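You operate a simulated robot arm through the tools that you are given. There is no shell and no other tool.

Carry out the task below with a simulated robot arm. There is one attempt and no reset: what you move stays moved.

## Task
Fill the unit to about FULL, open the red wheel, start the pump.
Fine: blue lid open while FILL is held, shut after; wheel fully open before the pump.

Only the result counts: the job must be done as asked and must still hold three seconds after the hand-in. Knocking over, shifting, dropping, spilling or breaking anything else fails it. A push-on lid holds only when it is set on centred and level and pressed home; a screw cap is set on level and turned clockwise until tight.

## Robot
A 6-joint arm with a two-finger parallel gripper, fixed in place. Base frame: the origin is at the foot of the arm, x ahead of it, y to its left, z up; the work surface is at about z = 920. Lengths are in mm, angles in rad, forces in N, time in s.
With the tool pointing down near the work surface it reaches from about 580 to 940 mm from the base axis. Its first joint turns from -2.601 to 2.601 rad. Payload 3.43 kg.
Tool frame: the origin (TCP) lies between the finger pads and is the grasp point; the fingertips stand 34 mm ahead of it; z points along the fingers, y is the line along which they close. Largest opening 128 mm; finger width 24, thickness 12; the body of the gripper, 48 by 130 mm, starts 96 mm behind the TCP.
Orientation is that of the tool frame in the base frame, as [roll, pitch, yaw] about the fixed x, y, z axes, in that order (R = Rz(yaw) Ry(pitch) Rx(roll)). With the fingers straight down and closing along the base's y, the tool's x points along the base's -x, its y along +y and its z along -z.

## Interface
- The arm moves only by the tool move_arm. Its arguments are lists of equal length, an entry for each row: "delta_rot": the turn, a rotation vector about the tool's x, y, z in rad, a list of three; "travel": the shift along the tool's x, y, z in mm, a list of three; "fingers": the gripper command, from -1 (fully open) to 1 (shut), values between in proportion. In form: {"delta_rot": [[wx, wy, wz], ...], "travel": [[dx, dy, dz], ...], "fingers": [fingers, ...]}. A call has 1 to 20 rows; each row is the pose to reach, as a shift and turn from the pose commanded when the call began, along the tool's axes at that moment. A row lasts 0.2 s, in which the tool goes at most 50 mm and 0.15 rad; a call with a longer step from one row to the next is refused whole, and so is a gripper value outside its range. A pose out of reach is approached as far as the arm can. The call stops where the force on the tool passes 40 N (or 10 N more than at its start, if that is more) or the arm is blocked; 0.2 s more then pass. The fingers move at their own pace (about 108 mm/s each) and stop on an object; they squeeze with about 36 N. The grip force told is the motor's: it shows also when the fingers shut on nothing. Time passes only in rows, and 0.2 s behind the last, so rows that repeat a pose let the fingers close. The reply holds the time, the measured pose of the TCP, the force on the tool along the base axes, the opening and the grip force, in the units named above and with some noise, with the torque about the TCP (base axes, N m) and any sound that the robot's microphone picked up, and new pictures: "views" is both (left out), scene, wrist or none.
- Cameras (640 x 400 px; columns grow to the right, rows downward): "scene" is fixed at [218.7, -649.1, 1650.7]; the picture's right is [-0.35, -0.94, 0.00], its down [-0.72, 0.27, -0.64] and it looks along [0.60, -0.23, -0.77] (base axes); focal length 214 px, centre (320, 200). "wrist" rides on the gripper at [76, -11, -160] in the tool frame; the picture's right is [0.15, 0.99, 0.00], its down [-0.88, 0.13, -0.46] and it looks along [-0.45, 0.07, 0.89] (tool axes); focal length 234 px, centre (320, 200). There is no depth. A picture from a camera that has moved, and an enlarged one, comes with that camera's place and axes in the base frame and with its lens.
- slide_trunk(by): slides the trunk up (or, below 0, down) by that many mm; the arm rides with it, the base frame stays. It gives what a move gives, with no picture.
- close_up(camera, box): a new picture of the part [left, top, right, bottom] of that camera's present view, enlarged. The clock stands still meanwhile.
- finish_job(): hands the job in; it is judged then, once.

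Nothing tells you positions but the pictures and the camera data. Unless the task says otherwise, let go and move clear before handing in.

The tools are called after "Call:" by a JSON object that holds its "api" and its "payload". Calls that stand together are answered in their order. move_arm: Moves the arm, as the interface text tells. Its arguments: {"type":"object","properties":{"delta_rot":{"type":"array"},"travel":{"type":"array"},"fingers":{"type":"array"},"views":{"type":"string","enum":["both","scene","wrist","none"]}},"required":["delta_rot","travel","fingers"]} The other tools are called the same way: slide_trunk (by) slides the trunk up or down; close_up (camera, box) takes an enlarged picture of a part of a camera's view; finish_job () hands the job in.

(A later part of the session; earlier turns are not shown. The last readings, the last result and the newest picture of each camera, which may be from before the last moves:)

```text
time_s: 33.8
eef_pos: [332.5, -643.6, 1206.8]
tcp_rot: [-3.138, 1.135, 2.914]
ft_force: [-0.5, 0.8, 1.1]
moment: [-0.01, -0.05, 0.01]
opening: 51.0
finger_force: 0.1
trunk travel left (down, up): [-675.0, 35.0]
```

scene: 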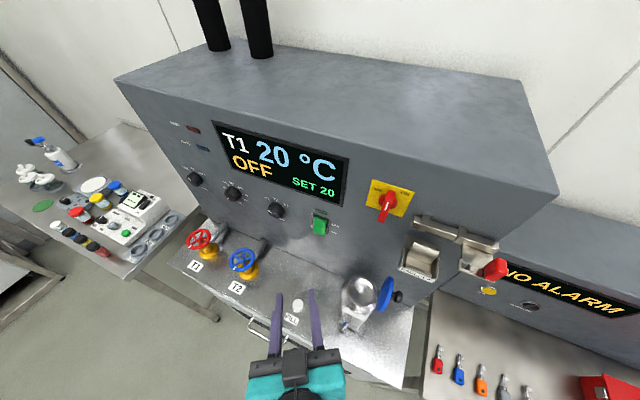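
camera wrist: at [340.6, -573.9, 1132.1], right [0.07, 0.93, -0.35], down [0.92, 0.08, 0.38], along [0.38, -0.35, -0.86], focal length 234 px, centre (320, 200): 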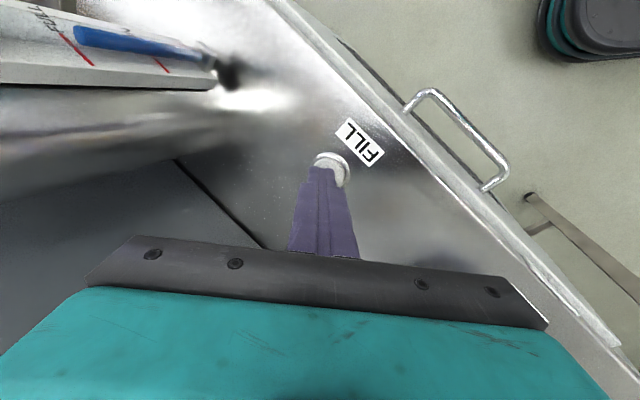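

Squaring up to the panel at the standoff.

Call:
{"api": "move_arm", "payload": {"delta_rot": [[0.0986, 0, 0.046], [0.1972, 0, 0.092], [0.2958, 0, 0.138], [0.3944, 0, 0.184], [0.493, 0, 0.23]], "travel": [[7, -14, -11.2], [14, -28, -22.4], [20.9, -41.9, -33.5], [27.9, -55.9, -44.7], [34.9, -69.9, -55.9]], "fingers": [0.2, 0.2, 0.2, 0.2, 0.2], "views": "wrist"}}

Call:
{"api": "close_up", "payload": {"camera": "wrist", "box": [220, 0, 400, 190]}}

```text
time_s: 35.0
eef_pos: [251.2, -695.5, 1198.8]
tcp_rot: [-3.141, 1.135, 2.366]
ft_force: [-0.9, -0.2, -0.8]
moment: [0.01, -0.01, -0.03]
opening: 51.2
finger_force: 0.1
trunk travel left (down, up): [-675.0, 35.0]
camera wrist: at [115.1, -579.4, 1197.6], right [0.65, 0.75, -0.13], down [0.06, 0.12, 0.99], along [0.76, -0.65, 0.03], focal length 234 px, centre (320, 200)
```

wrist: 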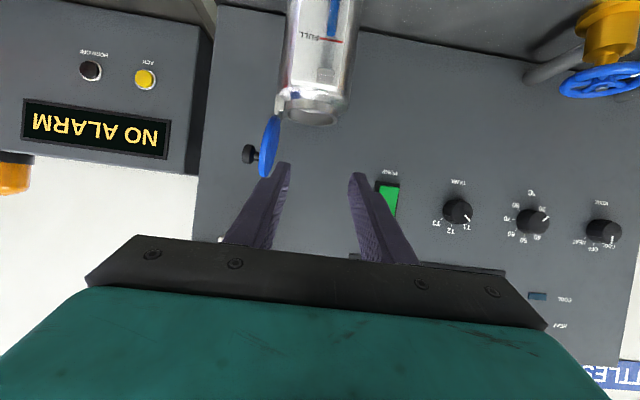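

```text
2.11 times, centred on (310, 95) of wrist
camera zoom: at [115.1, -579.4, 1197.6], right [0.65, 0.75, -0.13], down [0.06, 0.12, 0.99], along [0.76, -0.65, 0.03], focal length 493 px, centre (341, 421)
```

zoom: 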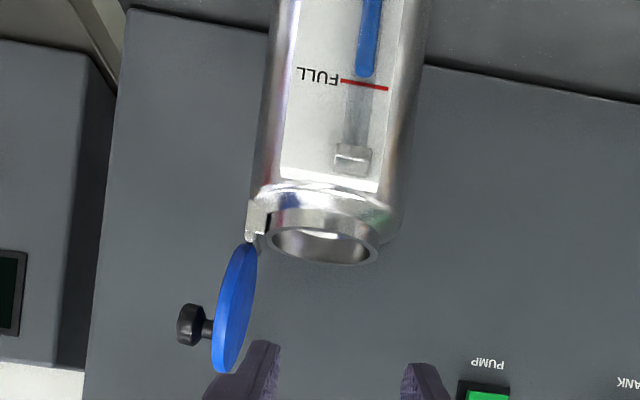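

The frontal view confirms the level at FULL. Now I'll reverse my earlier path to the right-hand side of the open lid.

Call:
{"api": "move_arm", "payload": {"delta_rot": [[-0.0594, 0, 0.1268], [-0.1187, 0, 0.2536], [-0.1781, 0, 0.3804], [-0.2374, 0, 0.5072], [-0.2968, 0, 0.634], [-0.3561, 0, 0.7608], [-0.4155, 0, 0.8876], [-0.4748, 0, 1.0144], [-0.5342, 0, 1.1412], [-0.5935, 0, 1.268], [-0.6529, 0, 1.3948], [-0.7122, 0, 1.5216]], "travel": [[3, -13, 2.7], [6, -25.9, 5.4], [9, -38.9, 8.2], [11.9, -51.8, 10.9], [14.9, -64.8, 13.6], [17.9, -77.7, 16.3], [20.9, -90.7, 19], [23.9, -103.6, 21.7], [26.9, -116.6, 24.5], [29.8, -129.5, 27.2], [32.8, -142.5, 29.9], [35.8, -155.4, 32.6]], "fingers": [0.2, 0.2, 0.2, 0.2, 0.2, 0.2, 0.2, 0.2, 0.2, 0.2, 0.2, 0.2]}}

Call:
{"api": "close_up", "payload": {"camera": "wrist", "box": [220, 60, 420, 190]}}

```text
time_s: 37.6
eef_pos: [154.1, -818.6, 1153.6]
tcp_rot: [1.521, -0.101, 1.239]
ft_force: [-0.5, 0.4, -0.1]
moment: [-0.03, -0.01, 0.02]
opening: 51.2
finger_force: 0.0
trunk travel left (down, up): [-675.0, 35.0]
camera wrist: at [27.2, -693.3, 1142.2], right [-0.03, 0.06, 1.0], down [-0.72, -0.69, 0.02], along [0.69, -0.72, 0.06], focal length 234 px, centre (320, 200)
```

scene: 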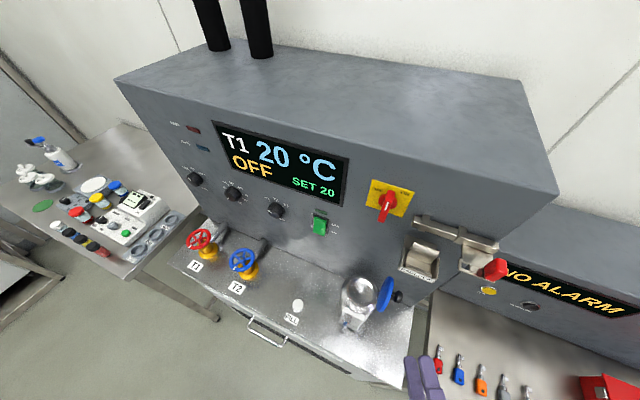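
wrist: 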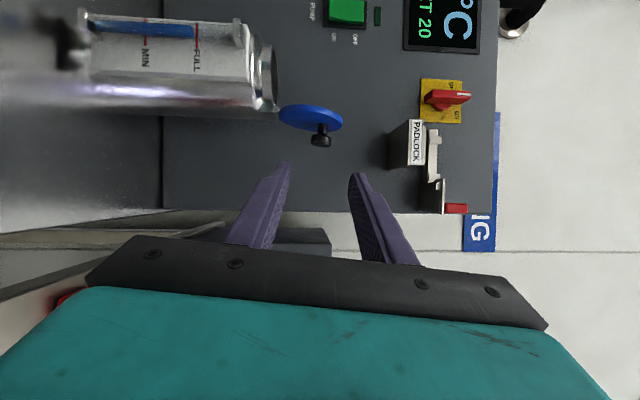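

```text
3.08 times, centred on (320, 125) of wrist
camera zoom: at [27.2, -693.3, 1142.2], right [-0.03, 0.06, 1.0], down [-0.72, -0.69, 0.02], along [0.69, -0.72, 0.06], focal length 720 px, centre (320, 431)
```

zoom: 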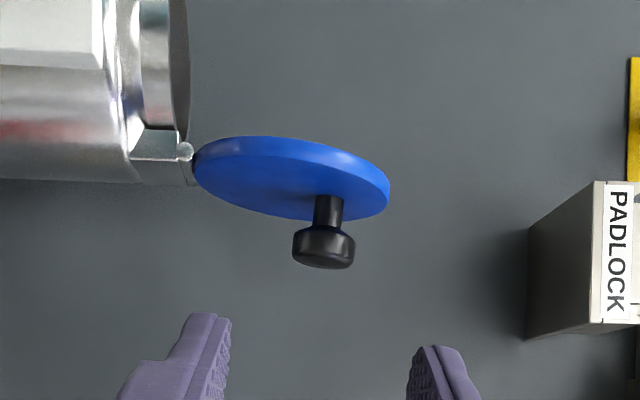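

The view matches the release pose. Advancing to the knob again.

Call:
{"api": "move_arm", "payload": {"delta_rot": [[0, 0, 0], [0, 0, 0], [0, 0, 0], [0, 0, 0], [0, 0, 0]], "travel": [[0.8, 0, 35], [1.5, -0.2, 70], [1.9, -0.4, 95], [1.9, -0.4, 110], [1.9, -0.4, 119]], "fingers": [0.2, 0.2, 0.2, 0.2, 0.2], "views": "none"}}

Call:
{"api": "close_up", "payload": {"camera": "wrist", "box": [180, 60, 420, 210]}}

```text
time_s: 38.8
eef_pos: [267.5, -854.6, 1159.2]
tcp_rot: [1.524, -0.096, 1.238]
ft_force: [-0.2, 0.0, -0.3]
moment: [-0.01, -0.01, -0.01]
opening: 51.0
finger_force: 0.1
trunk travel left (down, up): [-675.0, 35.0]
```

```text
2.67 times, centred on (300, 135) of wrist
camera zoom: at [140.8, -729.6, 1148.1], right [-0.03, 0.06, 1.0], down [-0.73, -0.69, 0.02], along [0.69, -0.72, 0.06], focal length 624 px, centre (373, 373)
```

zoom: 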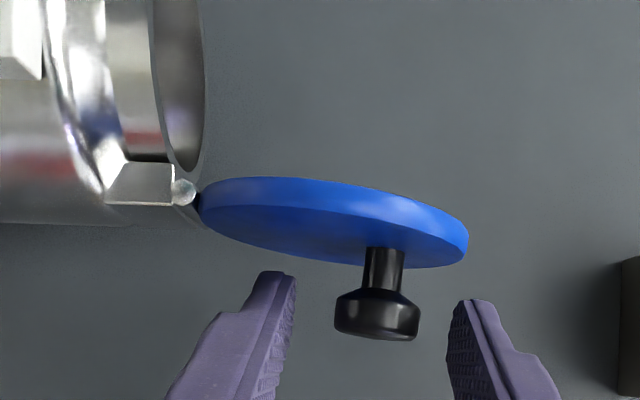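

Good alignment. Closing on the knob.

Call:
{"api": "move_arm", "payload": {"delta_rot": [[0, 0, 0], [0, 0, 0]], "travel": [[0, 0, 0], [0, 0, 0]], "fingers": [1, 1], "views": "none"}}

Call:
{"api": "close_up", "payload": {"camera": "wrist", "box": [180, 60, 420, 210]}}

```text
time_s: 39.4
eef_pos: [267.5, -855.8, 1159.2]
tcp_rot: [1.522, -0.098, 1.238]
ft_force: [1.2, -1.5, 2.1]
moment: [0.09, -0.04, 0.17]
opening: 25.1
finger_force: 45.0
trunk travel left (down, up): [-675.0, 35.0]
```

```text
2.67 times, centred on (300, 135) of wrist
camera zoom: at [140.6, -729.6, 1148.3], right [-0.03, 0.06, 1.0], down [-0.73, -0.69, 0.02], along [0.69, -0.72, 0.07], focal length 624 px, centre (373, 373)
```

zoom: 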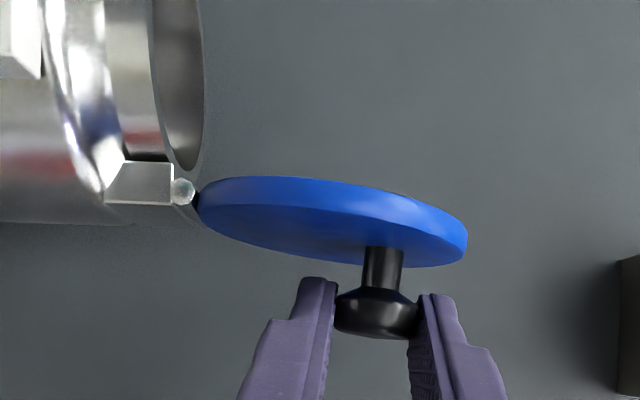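

Gripped. I refined the hinge geometry from the two end poses (58 mm and 39 mm offsets). Swinging the lid back, first half.

Call:
{"api": "move_arm", "payload": {"delta_rot": [[0.0593, 0, -0.1268], [0.1187, 0, -0.2536], [0.178, 0, -0.3804], [0.2374, 0, -0.5072], [0.2967, 0, -0.634], [0.3561, 0, -0.7608]], "travel": [[7.6, 4.9, 3.7], [15.8, 8.55, 7.7], [24.3, 10.9, 11.9], [33.0, 11.9, 16.2], [41.8, 11.55, 20.5], [50.5, 9.8, 24.7]], "fingers": [1, 1, 1, 1, 1, 1], "views": "none"}}

Call:
{"api": "close_up", "payload": {"camera": "wrist", "box": [180, 60, 420, 210]}}

Call:
{"api": "close_up", "payload": {"camera": "scene", "box": [320, 230, 430, 340]}}

```text
time_s: 40.8
eef_pos: [304.4, -816.5, 1174.6]
tcp_rot: [1.933, 0.653, 1.359]
ft_force: [0.5, 0.1, 0.7]
moment: [0.34, 0.34, 0.26]
opening: 24.6
finger_force: 45.2
trunk travel left (down, up): [-675.0, 35.0]
```

```text
2.67 times, centred on (300, 135) of wrist
camera zoom: at [172.7, -697.3, 1165.2], right [0.49, 0.59, 0.65], down [-0.48, -0.44, 0.76], along [0.73, -0.68, 0.07], focal length 624 px, centre (373, 373)
```

zoom: 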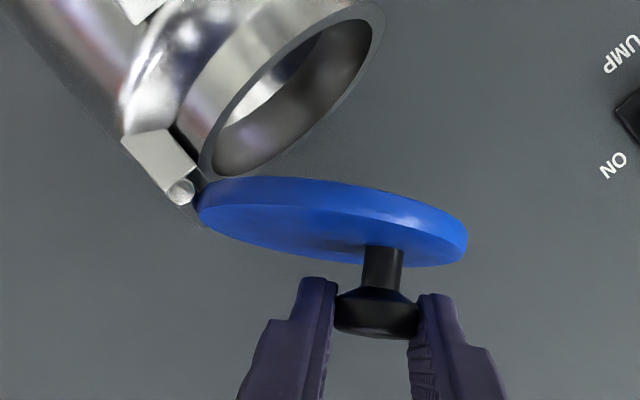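

```text
3.64 times, centred on (375, 285) of scene
camera zoom: at [218.7, -649.1, 1650.7], right [-0.35, -0.94, 0.0], down [-0.72, 0.27, -0.64], along [0.6, -0.23, -0.77], focal length 780 px, centre (120, -109)
```

zoom: 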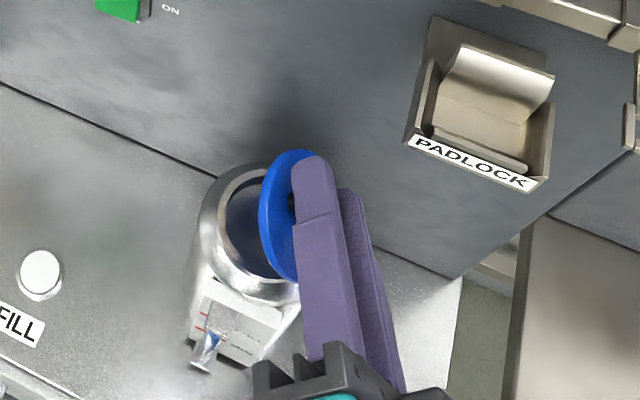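

The arc is very smooth (under 1 N). Second half: bringing the lid down to shut.

Call:
{"api": "move_arm", "payload": {"delta_rot": [[0.0593, 0, -0.1268], [0.1187, 0, -0.2536], [0.178, 0, -0.3804], [0.2374, 0, -0.5072], [0.2967, 0, -0.634], [0.3561, 0, -0.7608]], "travel": [[7.6, 4.9, 3.7], [15.8, 8.55, 7.7], [24.3, 10.9, 11.9], [33.0, 11.9, 16.2], [41.8, 11.55, 20.5], [50.5, 9.8, 24.7]], "fingers": [1, 1, 1, 1, 1, 1], "views": "none"}}

Call:
{"api": "close_up", "payload": {"camera": "wrist", "box": [180, 60, 420, 210]}}

Call:
{"api": "close_up", "payload": {"camera": "scene", "box": [320, 230, 430, 340]}}

```text
time_s: 42.2
eef_pos: [338.8, -783.0, 1143.5]
tcp_rot: [-3.14, 1.134, 2.372]
ft_force: [-8.3, -5.0, -3.7]
moment: [0.48, 0.46, -0.25]
opening: 25.1
finger_force: 45.0
trunk travel left (down, up): [-675.0, 35.0]
```

```text
2.67 times, centred on (300, 135) of wrist
camera zoom: at [202.9, -666.8, 1142.6], right [0.65, 0.75, -0.13], down [0.06, 0.12, 0.99], along [0.76, -0.65, 0.03], focal length 624 px, centre (373, 373)
```

zoom: 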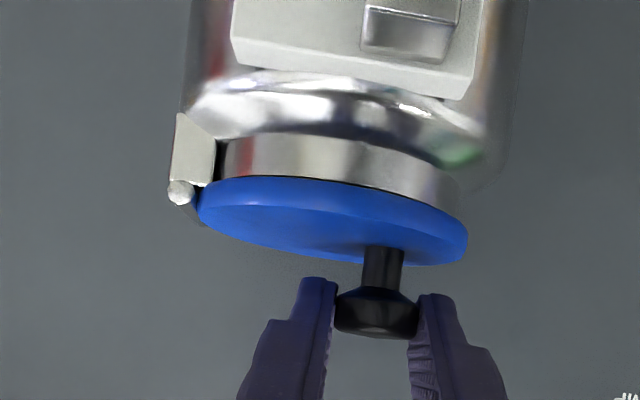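

```text
3.64 times, centred on (375, 285) of scene
camera zoom: at [218.7, -649.1, 1650.7], right [-0.35, -0.94, 0.0], down [-0.72, 0.27, -0.64], along [0.6, -0.23, -0.77], focal length 780 px, centre (120, -109)
```

zoom: 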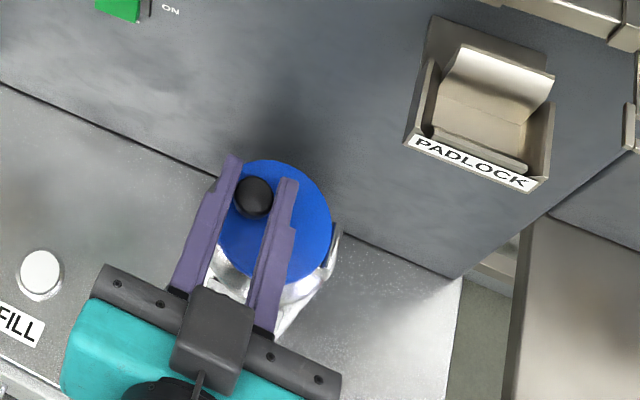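

The lid is shut flat on the neck. Releasing the knob and backing straight out.

Call:
{"api": "move_arm", "payload": {"delta_rot": [[0, 0, 0], [0, 0, 0], [0, 0, 0]], "travel": [[0, 0, 0], [0, 0, 0], [0, 0, 0]], "fingers": [0.1, 0.1, 0.1], "views": "none"}}

Call:
{"api": "close_up", "payload": {"camera": "wrist", "box": [180, 60, 420, 210]}}

```text
time_s: 43.0
eef_pos: [340.1, -782.7, 1144.0]
tcp_rot: [-3.141, 1.135, 2.371]
ft_force: [-0.1, -0.3, -0.5]
moment: [-0.04, 0.01, 0.01]
opening: 57.8
finger_force: 0.1
trunk travel left (down, up): [-675.0, 35.0]
```

```text
2.67 times, centred on (300, 135) of wrist
camera zoom: at [204.2, -666.1, 1143.4], right [0.65, 0.75, -0.13], down [0.06, 0.12, 0.99], along [0.76, -0.65, 0.03], focal length 624 px, centre (373, 373)
```

zoom: 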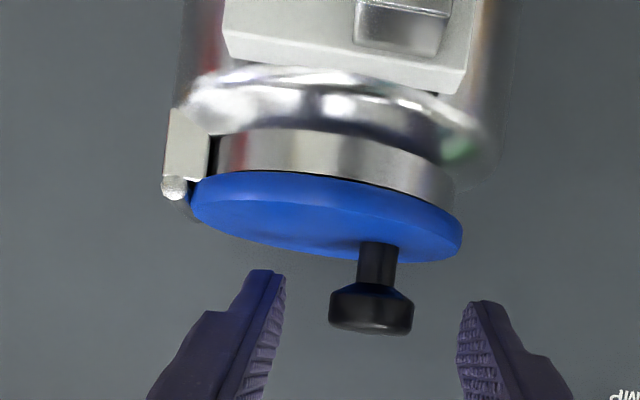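

Released cleanly. Backing out to the original standoff to compare the lid with how it looked at the start.

Call:
{"api": "move_arm", "payload": {"delta_rot": [[0, 0, 0], [0, 0, 0], [0, 0, 0], [0, 0, 0], [0, 0, 0]], "travel": [[0, 0, -15], [0, 0, -40], [8, 0, -70], [16, 0, -100], [25, 0, -124.5]], "fingers": [0.1, 0.1, 0.1, 0.1, 0.1], "views": "scene"}}

Call:
{"api": "close_up", "payload": {"camera": "wrist", "box": [260, 100, 350, 175]}}

Call:
{"api": "close_up", "payload": {"camera": "wrist", "box": [260, 0, 380, 175]}}

```text
time_s: 44.2
eef_pos: [252.0, -698.0, 1173.5]
tcp_rot: [3.14, 1.134, 2.37]
ft_force: [-1.0, 0.4, -0.8]
moment: [-0.01, 0.04, 0.0]
opening: 57.7
finger_force: 0.2
trunk travel left (down, up): [-675.0, 35.0]
```

scene: 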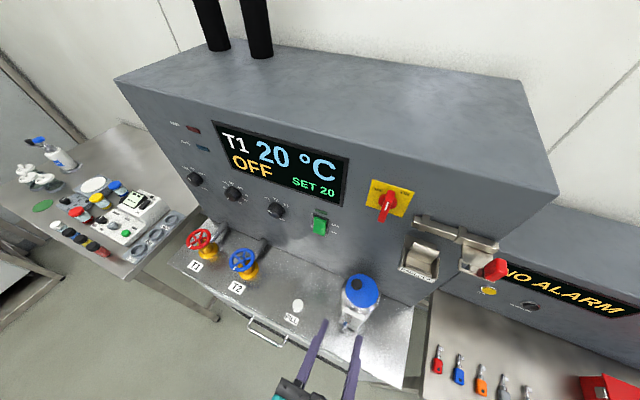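

```text
5.33 times, centred on (305, 138) of wrist
camera zoom: at [115.5, -581.6, 1173.4], right [0.65, 0.75, -0.13], down [0.06, 0.12, 0.99], along [0.76, -0.65, 0.03], focal length 1249 px, centre (400, 533)
```

zoom: 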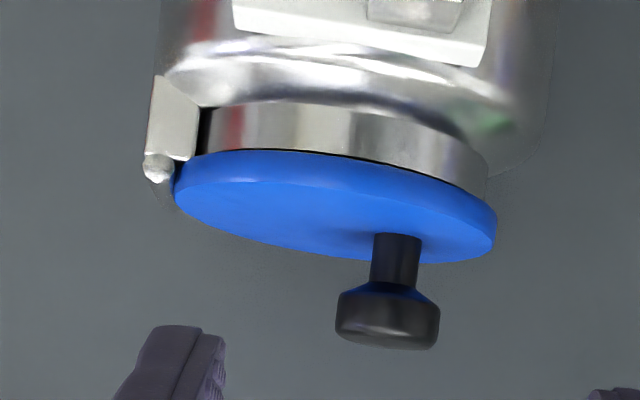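

```text
2.29 times, centred on (320, 88) of wrist
camera zoom: at [115.5, -581.6, 1173.4], right [0.65, 0.75, -0.13], down [0.06, 0.12, 0.99], along [0.76, -0.65, 0.03], focal length 535 px, centre (320, 457)
```

zoom: 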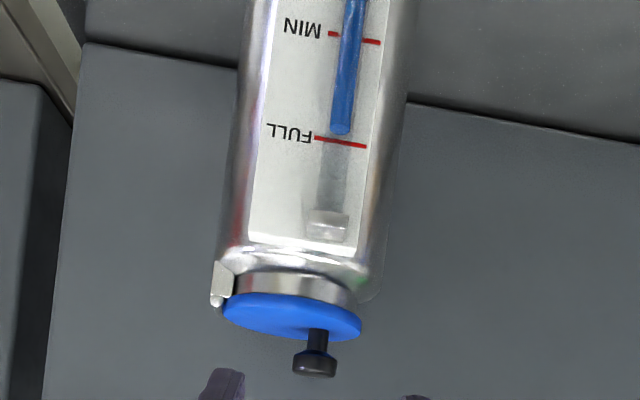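

The lid sits exactly as at the start, and the level is at FULL. Next is the red wheel, so I'll turn the tool and begin travelling left, staying clear of the panel.

Call:
{"api": "move_arm", "payload": {"delta_rot": [[-0.116, 0, -0.054], [-0.232, 0, -0.108], [-0.349, 0, -0.163], [-0.465, 0, -0.217], [-0.582, 0, -0.271], [-0.698, 0, -0.325]], "travel": [[-10, 16, 3], [-20, 32, 6], [-30, 48, 9], [-40, 64, 12], [-50, 80, 15], [-60, 96, 18]], "fingers": [-0.5, -0.8, -1, -1, -1, -1], "views": "none"}}

```text
time_s: 45.6
eef_pos: [348.8, -657.1, 1222.2]
tcp_rot: [-3.141, 1.133, -3.141]
ft_force: [0.8, 0.1, 0.3]
moment: [0.01, -0.01, 0.0]
opening: 127.9
finger_force: 0.1
trunk travel left (down, up): [-675.0, 35.0]
```

Now untilting to vertical while moving to the left, above the valves.

Call:
{"api": "move_arm", "payload": {"delta_rot": [[0, 0.126, 0], [0, 0.252, 0], [0, 0.378, 0], [0, 0.504, 0], [0, 0.63, 0], [0, 0.756, 0], [0, 0.882, 0], [0, 1.008, 0], [0, 1.133, 0]], "travel": [[-12.8, 19.7, 19.9], [-25.5, 39.3, 39.8], [-38.3, 59, 59.7], [-51, 78.7, 79.6], [-63.8, 98.3, 99.6], [-76.5, 118, 119.5], [-89.3, 137.7, 139.4], [-102, 157.3, 159.3], [-114.8, 177, 179.2]], "fingers": [-1, -1, -1, -1, -1, -1, -1, -1, -1]}}

Call:
{"api": "close_up", "payload": {"camera": "wrist", "box": [260, 20, 460, 180]}}

```text
time_s: 47.6
eef_pos: [561.0, -479.8, 1250.2]
tcp_rot: [-3.139, -0.002, 3.138]
ft_force: [0.4, 0.5, -0.5]
moment: [0.01, 0.03, 0.01]
opening: 128.0
finger_force: 0.1
trunk travel left (down, up): [-675.0, 35.0]
camera wrist: at [483.9, -491.0, 1410.0], right [-0.14, 0.99, 0.0], down [0.88, 0.13, 0.45], along [0.45, 0.06, -0.89], focal length 234 px, centre (320, 200)
```

scene: 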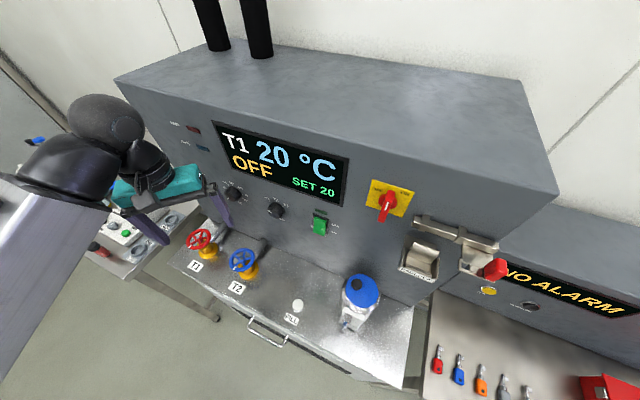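
wrist: 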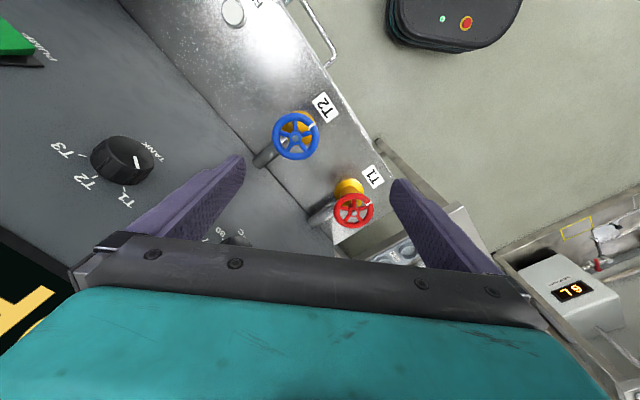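

```text
2.50 times, centred on (360, 100) of wrist
camera zoom: at [483.9, -491.0, 1410.0], right [-0.14, 0.99, 0.0], down [0.88, 0.13, 0.45], along [0.45, 0.06, -0.89], focal length 585 px, centre (220, 450)
```

zoom: 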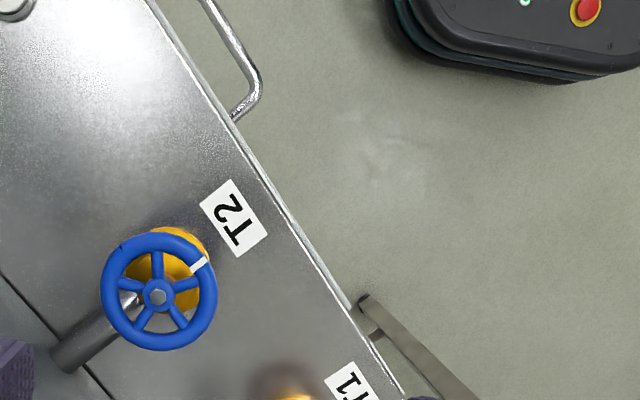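

Now over the red wheel. I'll stop with the fingertips about 100 mm above it and look straight down.

Call:
{"api": "move_arm", "payload": {"delta_rot": [[0, 0, 0], [0, 0, 0], [0, 0, 0], [0, 0, 0], [0, 0, 0]], "travel": [[-28, 17.2, 18], [-56, 34.3, 36], [-84, 51.5, 54], [-112, 68.6, 72], [-139.7, 85.8, 90]], "fingers": [-1, -1, -1, -1, -1]}}

Call:
{"api": "close_up", "payload": {"camera": "wrist", "box": [240, 60, 400, 190]}}

Call:
{"api": "close_up", "payload": {"camera": "scene", "box": [160, 200, 260, 290]}}

```text
time_s: 48.8
eef_pos: [702.4, -395.3, 1159.6]
tcp_rot: [3.14, 0.001, 3.139]
ft_force: [-0.3, 0.1, -0.9]
moment: [0.01, 0.02, -0.01]
opening: 128.2
finger_force: 0.1
trunk travel left (down, up): [-675.0, 35.0]
camera wrist: at [624.9, -405.9, 1319.3], right [-0.14, 0.99, 0.0], down [0.88, 0.13, 0.46], along [0.45, 0.07, -0.89], focal length 234 px, centre (320, 200)
```

scene: 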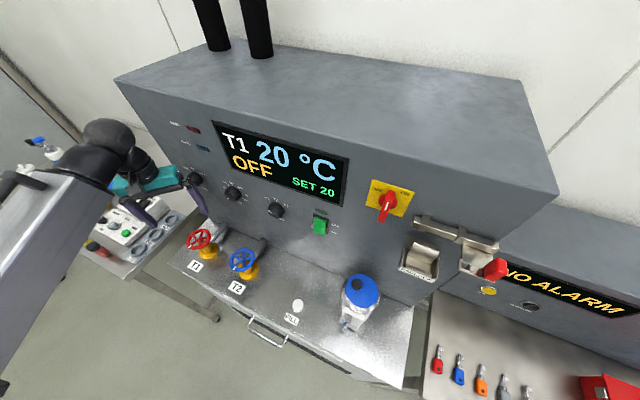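
wrist: 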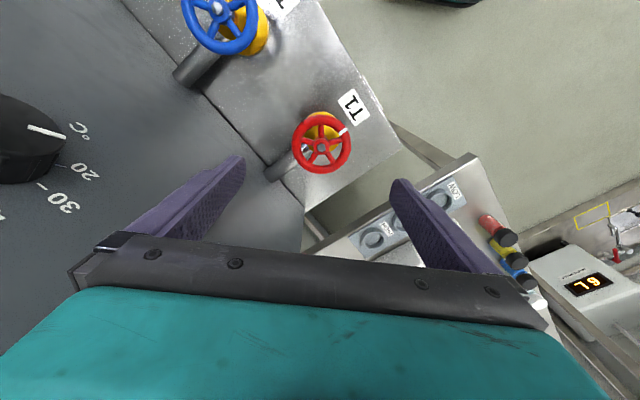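

```text
3.08 times, centred on (320, 125) of wrist
camera zoom: at [624.9, -405.9, 1319.3], right [-0.14, 0.99, 0.0], down [0.88, 0.13, 0.46], along [0.45, 0.07, -0.89], focal length 720 px, centre (320, 431)
```

zoom: 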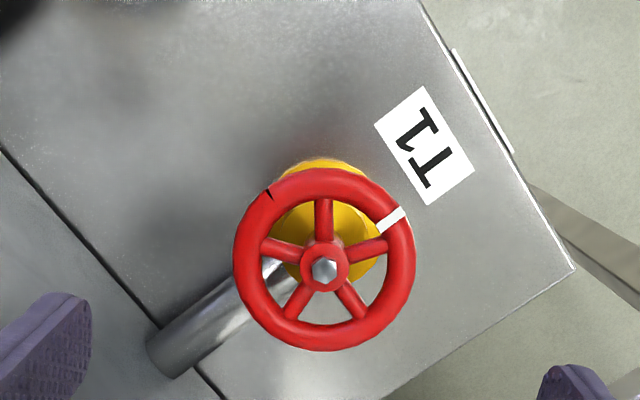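

```text
4.44 times, centred on (210, 245) of scene
camera zoom: at [218.7, -649.1, 1650.7], right [-0.35, -0.94, 0.0], down [-0.72, 0.27, -0.64], along [0.6, -0.23, -0.77], focal length 953 px, centre (809, 0)
```

zoom: 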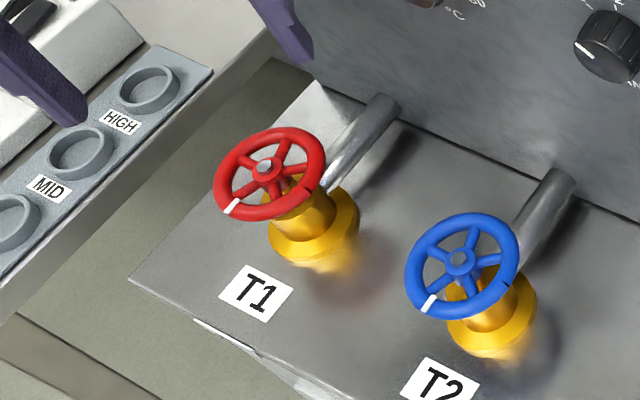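

I'll look closely at the wheel's markings before gripping it.

Call:
{"api": "close_up", "payload": {"camera": "wrist", "box": [285, 105, 360, 180]}}

Call:
{"api": "close_up", "payload": {"camera": "scene", "box": [183, 225, 220, 260]}}

Call:
{"api": "close_up", "payload": {"camera": "wrist", "box": [170, 0, 280, 70]}}

```text
5.33 times, centred on (322, 142) of wrist
camera zoom: at [624.9, -405.9, 1319.3], right [-0.14, 0.99, 0.0], down [0.88, 0.13, 0.46], along [0.45, 0.07, -0.89], focal length 1249 px, centre (307, 507)
```

zoom: 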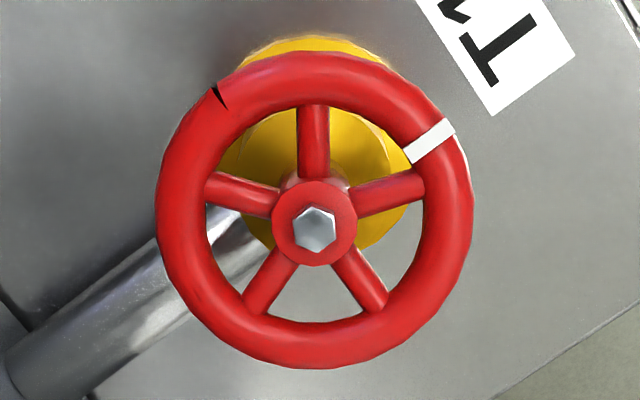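

```text
11.43 times, centred on (202, 242) of scene
camera zoom: at [218.7, -649.1, 1650.7], right [-0.35, -0.94, 0.0], down [-0.72, 0.27, -0.64], along [0.6, -0.23, -0.77], focal length 2451 px, centre (1674, -286)
```

zoom: 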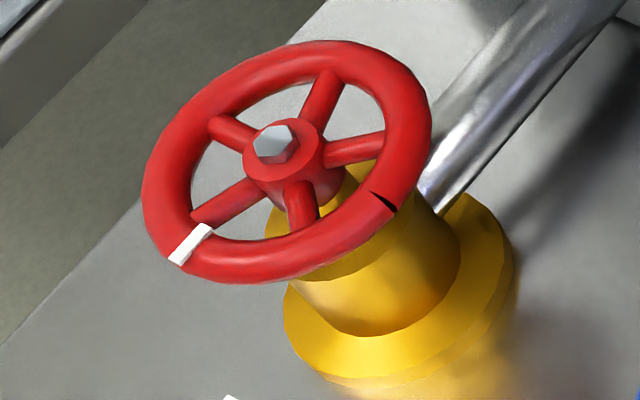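

```text
5.71 times, centred on (225, 35) of wrist
camera zoom: at [624.9, -405.9, 1319.3], right [-0.14, 0.99, 0.0], down [0.88, 0.13, 0.46], along [0.45, 0.07, -0.89], focal length 1338 px, centre (863, 1143)
```

zoom: 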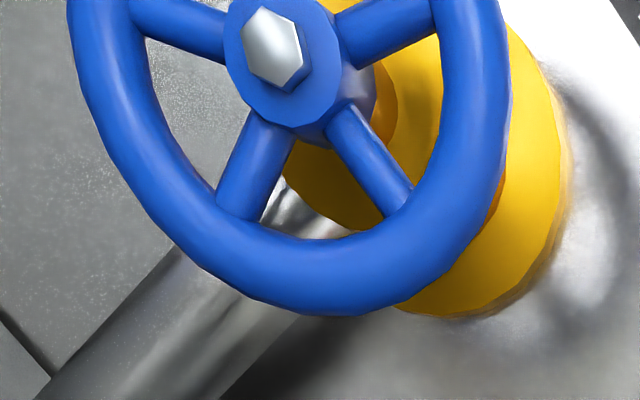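

The black sliver is just a mesh artefact. The white mark points to the T1 label on both shut wheels, and opening is counter-clockwise from above. The hub is at about (700,-393,1026) and the rim is about 77 mm across. I'll lower the open fingers around the rim.

Call:
{"api": "move_arm", "payload": {"delta_rot": [[0, 0, 0], [0, 0, 0], [0, 0, 0], [0, 0, 0]], "travel": [[0, 1.8, 35], [0, 1.8, 70], [0, 1.8, 100], [0, 1.8, 115]], "fingers": [-1, -1, -1, -1]}}

Call:
{"api": "close_up", "payload": {"camera": "wrist", "box": [200, 100, 440, 250]}}

Call:
{"api": "close_up", "payload": {"camera": "scene", "box": [150, 190, 260, 280]}}

```text
time_s: 49.8
eef_pos: [700.9, -394.8, 1044.1]
tcp_rot: [-3.142, 0.002, 3.141]
ft_force: [0.0, 0.0, -0.4]
moment: [-0.02, 0.02, 0.0]
opening: 128.3
finger_force: 0.1
trunk travel left (down, up): [-675.0, 35.0]
camera wrist: at [623.8, -405.1, 1205.1], right [-0.14, 0.99, 0.0], down [0.88, 0.13, 0.46], along [0.45, 0.07, -0.89], focal length 234 px, centre (320, 200)
```

scene: 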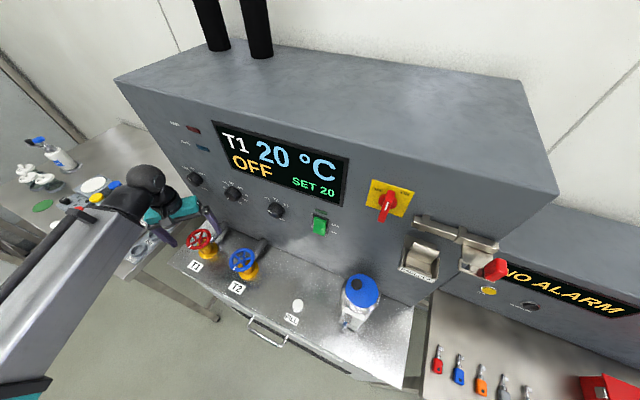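
wrist: 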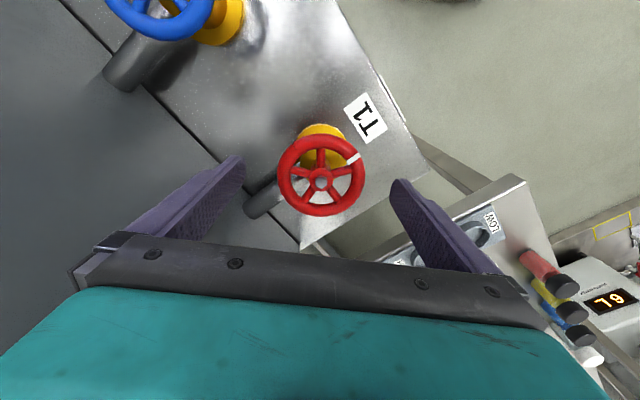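

```text
2.67 times, centred on (320, 175) of wrist
camera zoom: at [623.8, -405.1, 1205.1], right [-0.14, 0.99, 0.0], down [0.88, 0.13, 0.46], along [0.45, 0.07, -0.89], focal length 624 px, centre (320, 267)
```

zoom: 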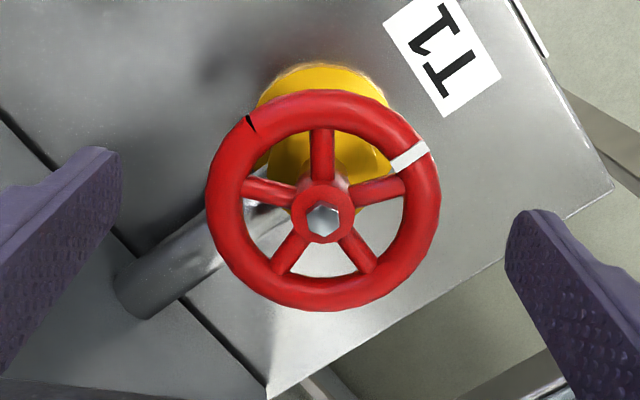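

```text
4.44 times, centred on (205, 235) of scene
camera zoom: at [218.7, -649.1, 1650.7], right [-0.35, -0.94, 0.0], down [-0.72, 0.27, -0.64], along [0.6, -0.23, -0.77], focal length 953 px, centre (831, 44)
```

zoom: 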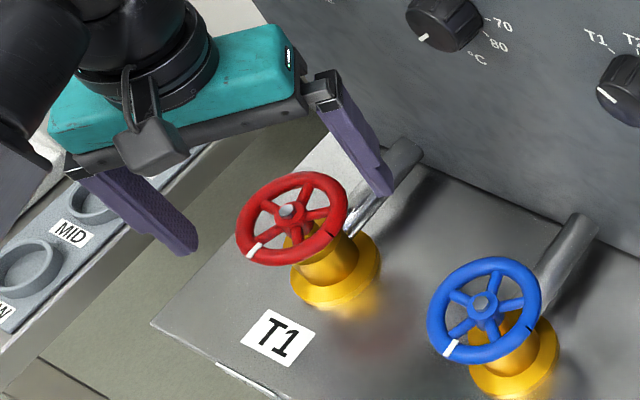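

From two heights I get the rim plane at z≈1007 (hub nut 1025), so I need to go 15 mm lower. The pipe's top is at about 970, well below the fingertips. Lowering and closing on the rim.

Call:
{"api": "move_arm", "payload": {"delta_rot": [[0, 0, 0], [0, 0, 0], [0, 0, 0], [0, 0, 0], [0, 0, 0]], "travel": [[0, 0, 8], [0, 0, 15], [0, 0, 15], [0, 0, 15], [0, 0, 15]], "fingers": [-1, -1, 1, 1, 1], "views": "none"}}

Call:
{"api": "close_up", "payload": {"camera": "wrist", "box": [200, 100, 440, 250]}}

Call:
{"api": "close_up", "payload": {"camera": "scene", "box": [150, 190, 260, 280]}}

```text
time_s: 51.0
eef_pos: [700.2, -392.3, 1029.2]
tcp_rot: [3.14, 0.001, -3.141]
ft_force: [-0.7, 6.7, -2.0]
moment: [0.79, -0.17, 0.07]
opening: 80.7
finger_force: 45.4
trunk travel left (down, up): [-675.0, 35.0]
```

```text
2.67 times, centred on (320, 175) of wrist
camera zoom: at [623.6, -404.1, 1189.6], right [-0.14, 0.99, 0.0], down [0.88, 0.13, 0.46], along [0.45, 0.07, -0.89], focal length 624 px, centre (320, 267)
```

zoom: 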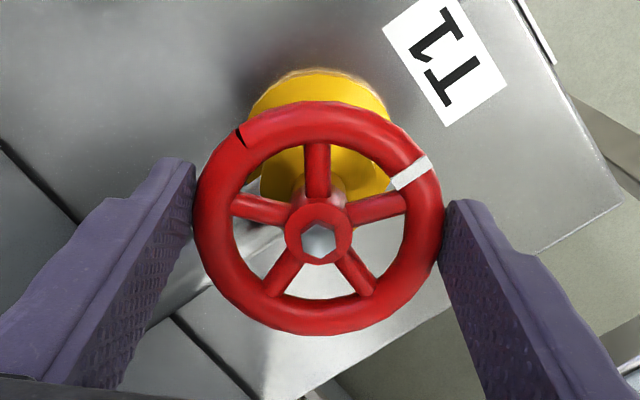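

```text
4.44 times, centred on (205, 235) of scene
camera zoom: at [218.7, -649.1, 1650.7], right [-0.35, -0.94, 0.0], down [-0.72, 0.27, -0.64], along [0.6, -0.23, -0.77], focal length 953 px, centre (831, 44)
```

zoom: 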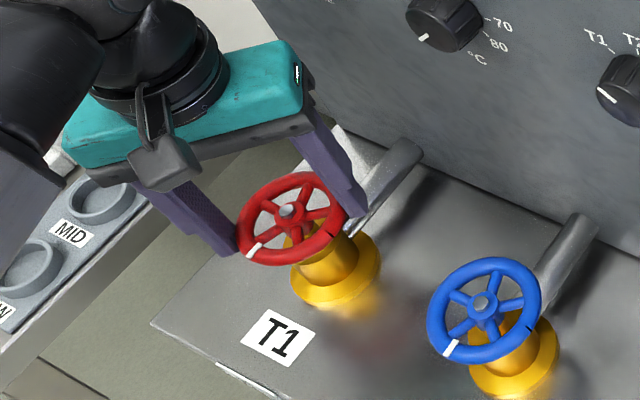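

Gripped: the opening of 80.7 mm matches the rim. I'll centre slightly and turn counter-clockwise 30° first to feel the torque.

Call:
{"api": "move_arm", "payload": {"delta_rot": [[0, 0, 0], [0, 0, -0.13], [0, 0, -0.26], [0, 0, -0.39], [0, 0, -0.52]], "travel": [[0, 1.2, 0], [0, 1.2, 0], [0, 1.2, 0], [0, 1.2, 0], [0, 1.2, 0]], "fingers": [1, 1, 1, 1, 1], "views": "none"}}

Call:
{"api": "close_up", "payload": {"camera": "wrist", "box": [200, 100, 440, 250]}}

Call:
{"api": "close_up", "payload": {"camera": "scene", "box": [150, 190, 260, 280]}}

```text
time_s: 52.2
eef_pos: [702.6, -394.7, 1028.7]
tcp_rot: [-3.136, 0.002, -2.622]
ft_force: [10.2, -15.3, 7.3]
moment: [-0.03, 0.62, -0.07]
opening: 80.5
finger_force: 44.9
trunk travel left (down, up): [-675.0, 35.0]
```

```text
2.67 times, centred on (320, 175) of wrist
camera zoom: at [639.0, -440.9, 1189.5], right [-0.62, 0.79, -0.01], down [0.7, 0.55, 0.46], along [0.36, 0.28, -0.89], focal length 624 px, centre (320, 267)
```

zoom: 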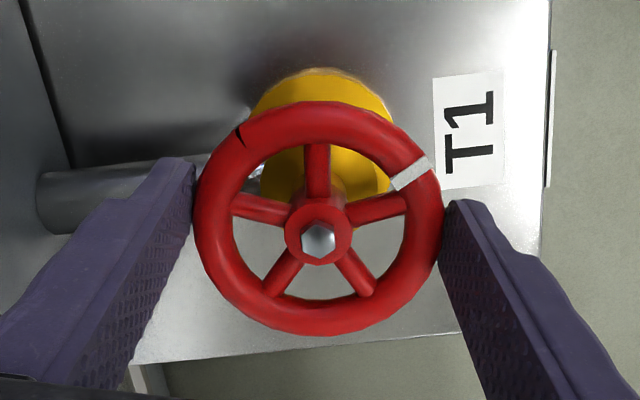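

```text
4.44 times, centred on (205, 235) of scene
camera zoom: at [218.7, -649.1, 1650.7], right [-0.35, -0.94, 0.0], down [-0.72, 0.27, -0.64], along [0.6, -0.23, -0.77], focal length 953 px, centre (831, 44)
```

zoom: 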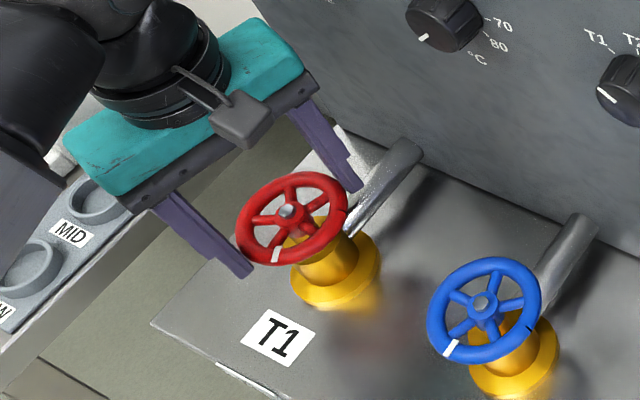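

The wheel turned with the hand and almost no torque. Continuing the stroke to about 60°.

Call:
{"api": "move_arm", "payload": {"delta_rot": [[0, 0, -0.13], [0, 0, -0.26], [0, 0, -0.39], [0, 0, -0.52]], "travel": [[0, -1.6, 0], [0, -1.6, 0], [0, -1.6, 0], [0, -1.6, 0]], "fingers": [1, 1, 1, 1], "views": "scene"}}

Call:
{"api": "close_up", "payload": {"camera": "wrist", "box": [200, 100, 440, 250]}}

Call:
{"api": "close_up", "payload": {"camera": "scene", "box": [150, 160, 260, 280]}}

```text
time_s: 53.2
eef_pos: [702.5, -396.6, 1030.8]
tcp_rot: [-3.137, 0.003, -2.101]
ft_force: [11.2, -23.6, 13.5]
moment: [0.49, -0.29, -0.05]
opening: 80.5
finger_force: 45.2
trunk travel left (down, up): [-675.0, 35.0]
```

scene: 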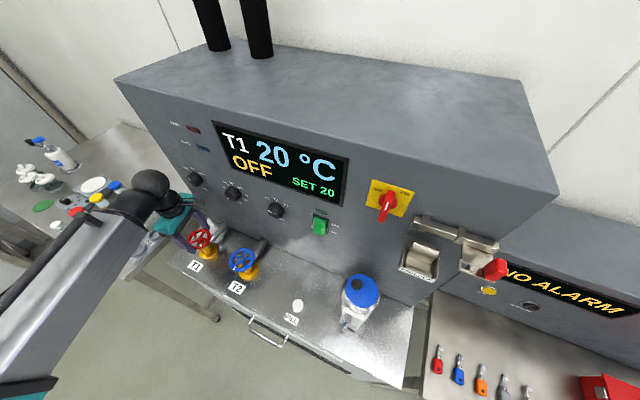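

```text
2.67 times, centred on (320, 175) of wrist
camera zoom: at [671.5, -466.2, 1189.5], right [-0.93, 0.38, -0.01], down [0.33, 0.83, 0.46], along [0.18, 0.42, -0.89], focal length 624 px, centre (320, 267)
```

zoom: 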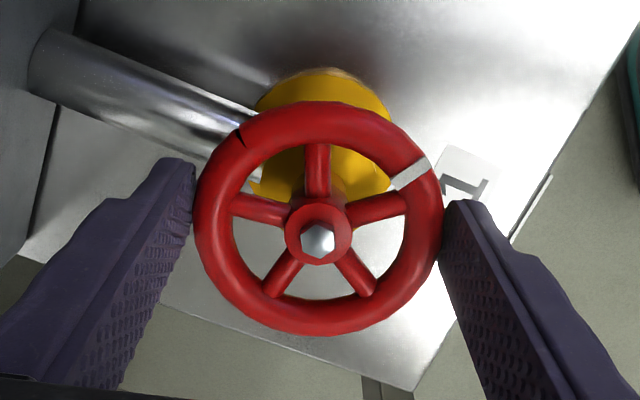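

```text
3.33 times, centred on (205, 220) of scene
camera zoom: at [218.7, -649.1, 1650.7], right [-0.35, -0.94, 0.0], down [-0.72, 0.27, -0.64], along [0.6, -0.23, -0.77], focal length 715 px, centre (703, 133)
```

zoom: 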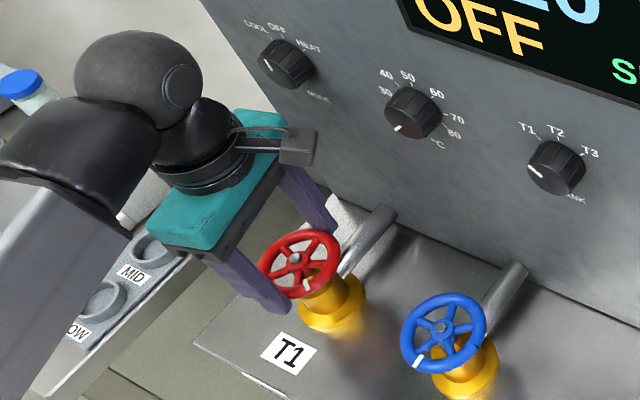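

60° turned. The side force means my centre is 2–3 mm off, and the wheel may rise slightly as it opens. I'll release, rotate back and re-centre before the next stroke.

Call:
{"api": "move_arm", "payload": {"delta_rot": [[0, 0, 0], [0, 0, 0], [0, 0, 0.148], [0, 0, 0.296], [0, 0, 0.444], [0, 0, 0.592], [0, 0, 0.74], [0, 0, 0.888], [0, 0, 1.04]], "travel": [[0, 0, 0], [0, 0, 0], [0, 0, 0], [0, 0, 0], [0, 0, 0], [0, 0, 0], [0, 0, 0], [0, 0, 0], [0, 0, 0]], "fingers": [-0.6, -0.6, -0.6, -0.6, -0.6, -0.6, -0.6, -0.6, -0.6], "views": "scene"}}

Call:
{"api": "close_up", "payload": {"camera": "wrist", "box": [200, 100, 440, 250]}}

Call:
{"api": "close_up", "payload": {"camera": "scene", "box": [150, 160, 260, 280]}}

```text
refused: row 9 steps farther than a row can; nothing moved
```

```text
2.67 times, centred on (320, 175) of wrist
camera zoom: at [671.5, -466.2, 1189.5], right [-0.93, 0.38, -0.01], down [0.33, 0.83, 0.46], along [0.18, 0.42, -0.89], focal length 624 px, centre (320, 267)
```

zoom: 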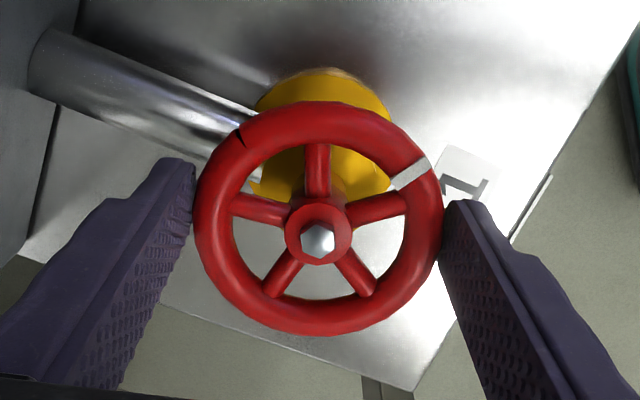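

```text
3.33 times, centred on (205, 220) of scene
camera zoom: at [218.7, -649.1, 1650.7], right [-0.35, -0.94, 0.0], down [-0.72, 0.27, -0.64], along [0.6, -0.23, -0.77], focal length 715 px, centre (703, 133)
```

zoom: 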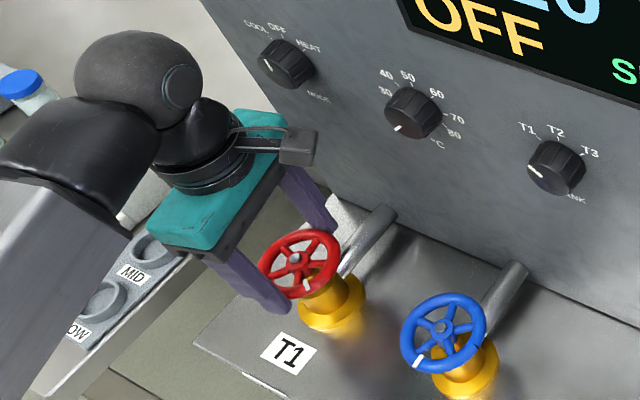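

The last row's step was over the limit, so nothing moved. Resending with equal steps.

Call:
{"api": "move_arm", "payload": {"delta_rot": [[0, 0, 0], [0, 0, 0], [0, 0, 0.13], [0, 0, 0.26], [0, 0, 0.39], [0, 0, 0.52], [0, 0, 0.65], [0, 0, 0.78], [0, 0, 0.91], [0, 0, 1.04]], "travel": [[0, 0, 0], [0, 0, 0], [0, 0, 0], [0, 0, 0], [0, 0, 0], [0, 0, 0], [0, 0, 0], [0, 0, 0], [0, 0, 0], [0, 0, 0]], "fingers": [-0.6, -0.6, -0.6, -0.6, -0.6, -0.6, -0.6, -0.6, -0.6, -0.6], "views": "none"}}

Call:
{"api": "close_up", "payload": {"camera": "wrist", "box": [200, 100, 440, 250]}}

Call:
{"api": "close_up", "payload": {"camera": "scene", "box": [150, 190, 260, 280]}}

```text
time_s: 55.4
eef_pos: [701.5, -392.2, 1029.4]
tcp_rot: [-3.141, 0.003, 3.137]
ft_force: [0.2, 0.4, -0.9]
moment: [0.02, 0.02, 0.02]
opening: 102.0
finger_force: 0.1
trunk travel left (down, up): [-675.0, 35.0]
```

```text
2.67 times, centred on (320, 175) of wrist
camera zoom: at [623.8, -403.2, 1189.4], right [-0.14, 0.99, 0.0], down [0.88, 0.13, 0.46], along [0.45, 0.06, -0.89], focal length 624 px, centre (320, 267)
```

zoom: 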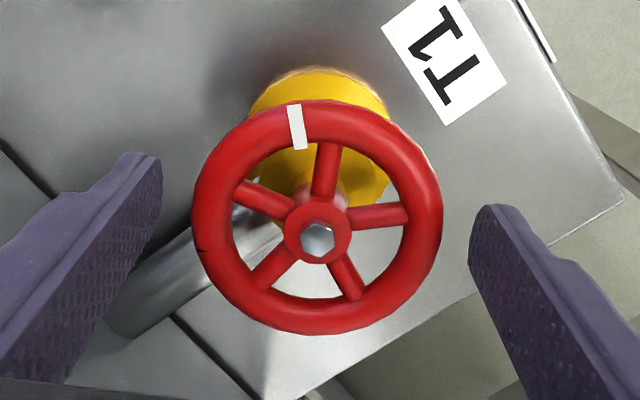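

```text
4.44 times, centred on (205, 235) of scene
camera zoom: at [218.7, -649.1, 1650.7], right [-0.35, -0.94, 0.0], down [-0.72, 0.27, -0.64], along [0.6, -0.23, -0.77], focal length 953 px, centre (831, 44)
```

zoom: 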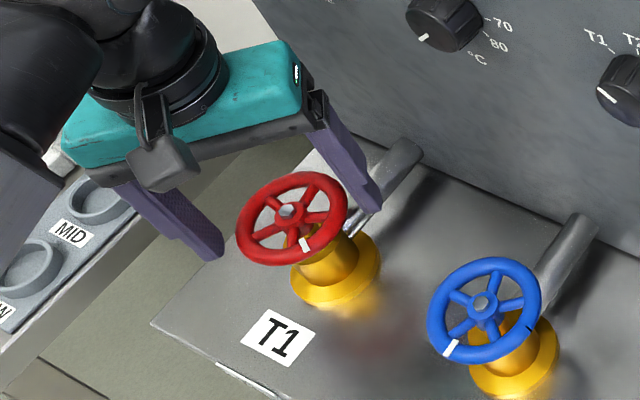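

The mark advanced about 60° counter-clockwise as intended. I'll now run a complete stroke in one call (close, turn 67°, open, return) with a small centring correction.

Call:
{"api": "move_arm", "payload": {"delta_rot": [[0, 0, 0], [0, 0, 0], [0, 0, -0.146], [0, 0, -0.292], [0, 0, -0.438], [0, 0, -0.584], [0, 0, -0.73], [0, 0, -0.876], [0, 0, -1.022], [0, 0, -1.168]], "travel": [[1.5, -0.5, 0], [1.5, -0.5, 0], [1.5, -0.5, 0], [1.5, -0.5, 0], [1.5, -0.5, 0], [1.5, -0.5, 0], [1.5, -0.5, 0], [1.5, -0.5, 0], [1.5, -0.5, 0], [1.5, -0.5, 0]], "fingers": [1, 1, 1, 1, 1, 1, 1, 1, 1, 1], "views": "none"}}

Call:
{"api": "close_up", "payload": {"camera": "wrist", "box": [200, 100, 440, 250]}}

Call:
{"api": "close_up", "payload": {"camera": "scene", "box": [150, 160, 260, 280]}}

```text
time_s: 57.6
eef_pos: [702.5, -395.2, 1029.9]
tcp_rot: [-3.134, -0.001, -1.974]
ft_force: [21.0, -21.6, 13.7]
moment: [0.5, -0.08, -0.1]
opening: 80.2
finger_force: 44.9
trunk travel left (down, up): [-675.0, 35.0]
```

```text
2.67 times, centred on (320, 175) of wrist
camera zoom: at [680.8, -469.1, 1189.3], right [-0.97, 0.25, -0.01], down [0.22, 0.86, 0.45], along [0.12, 0.44, -0.89], focal length 624 px, centre (320, 267)
```

zoom: 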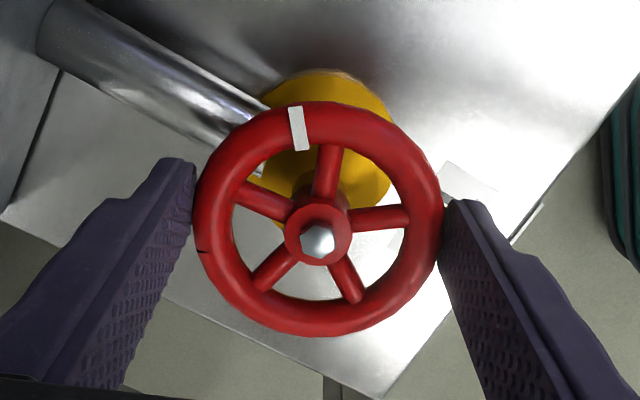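

```text
3.33 times, centred on (205, 220) of scene
camera zoom: at [218.7, -649.1, 1650.7], right [-0.35, -0.94, 0.0], down [-0.72, 0.27, -0.64], along [0.6, -0.23, -0.77], focal length 715 px, centre (703, 133)
```

zoom: 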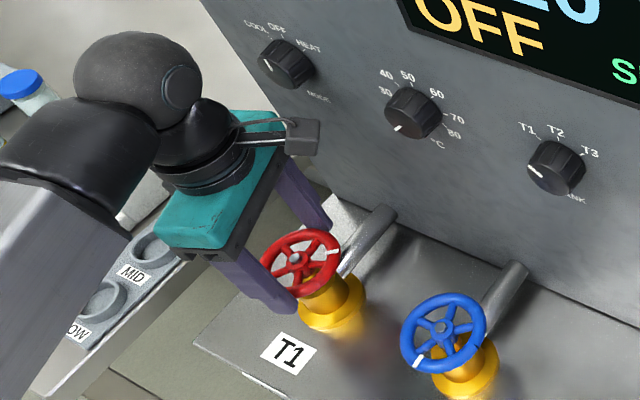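

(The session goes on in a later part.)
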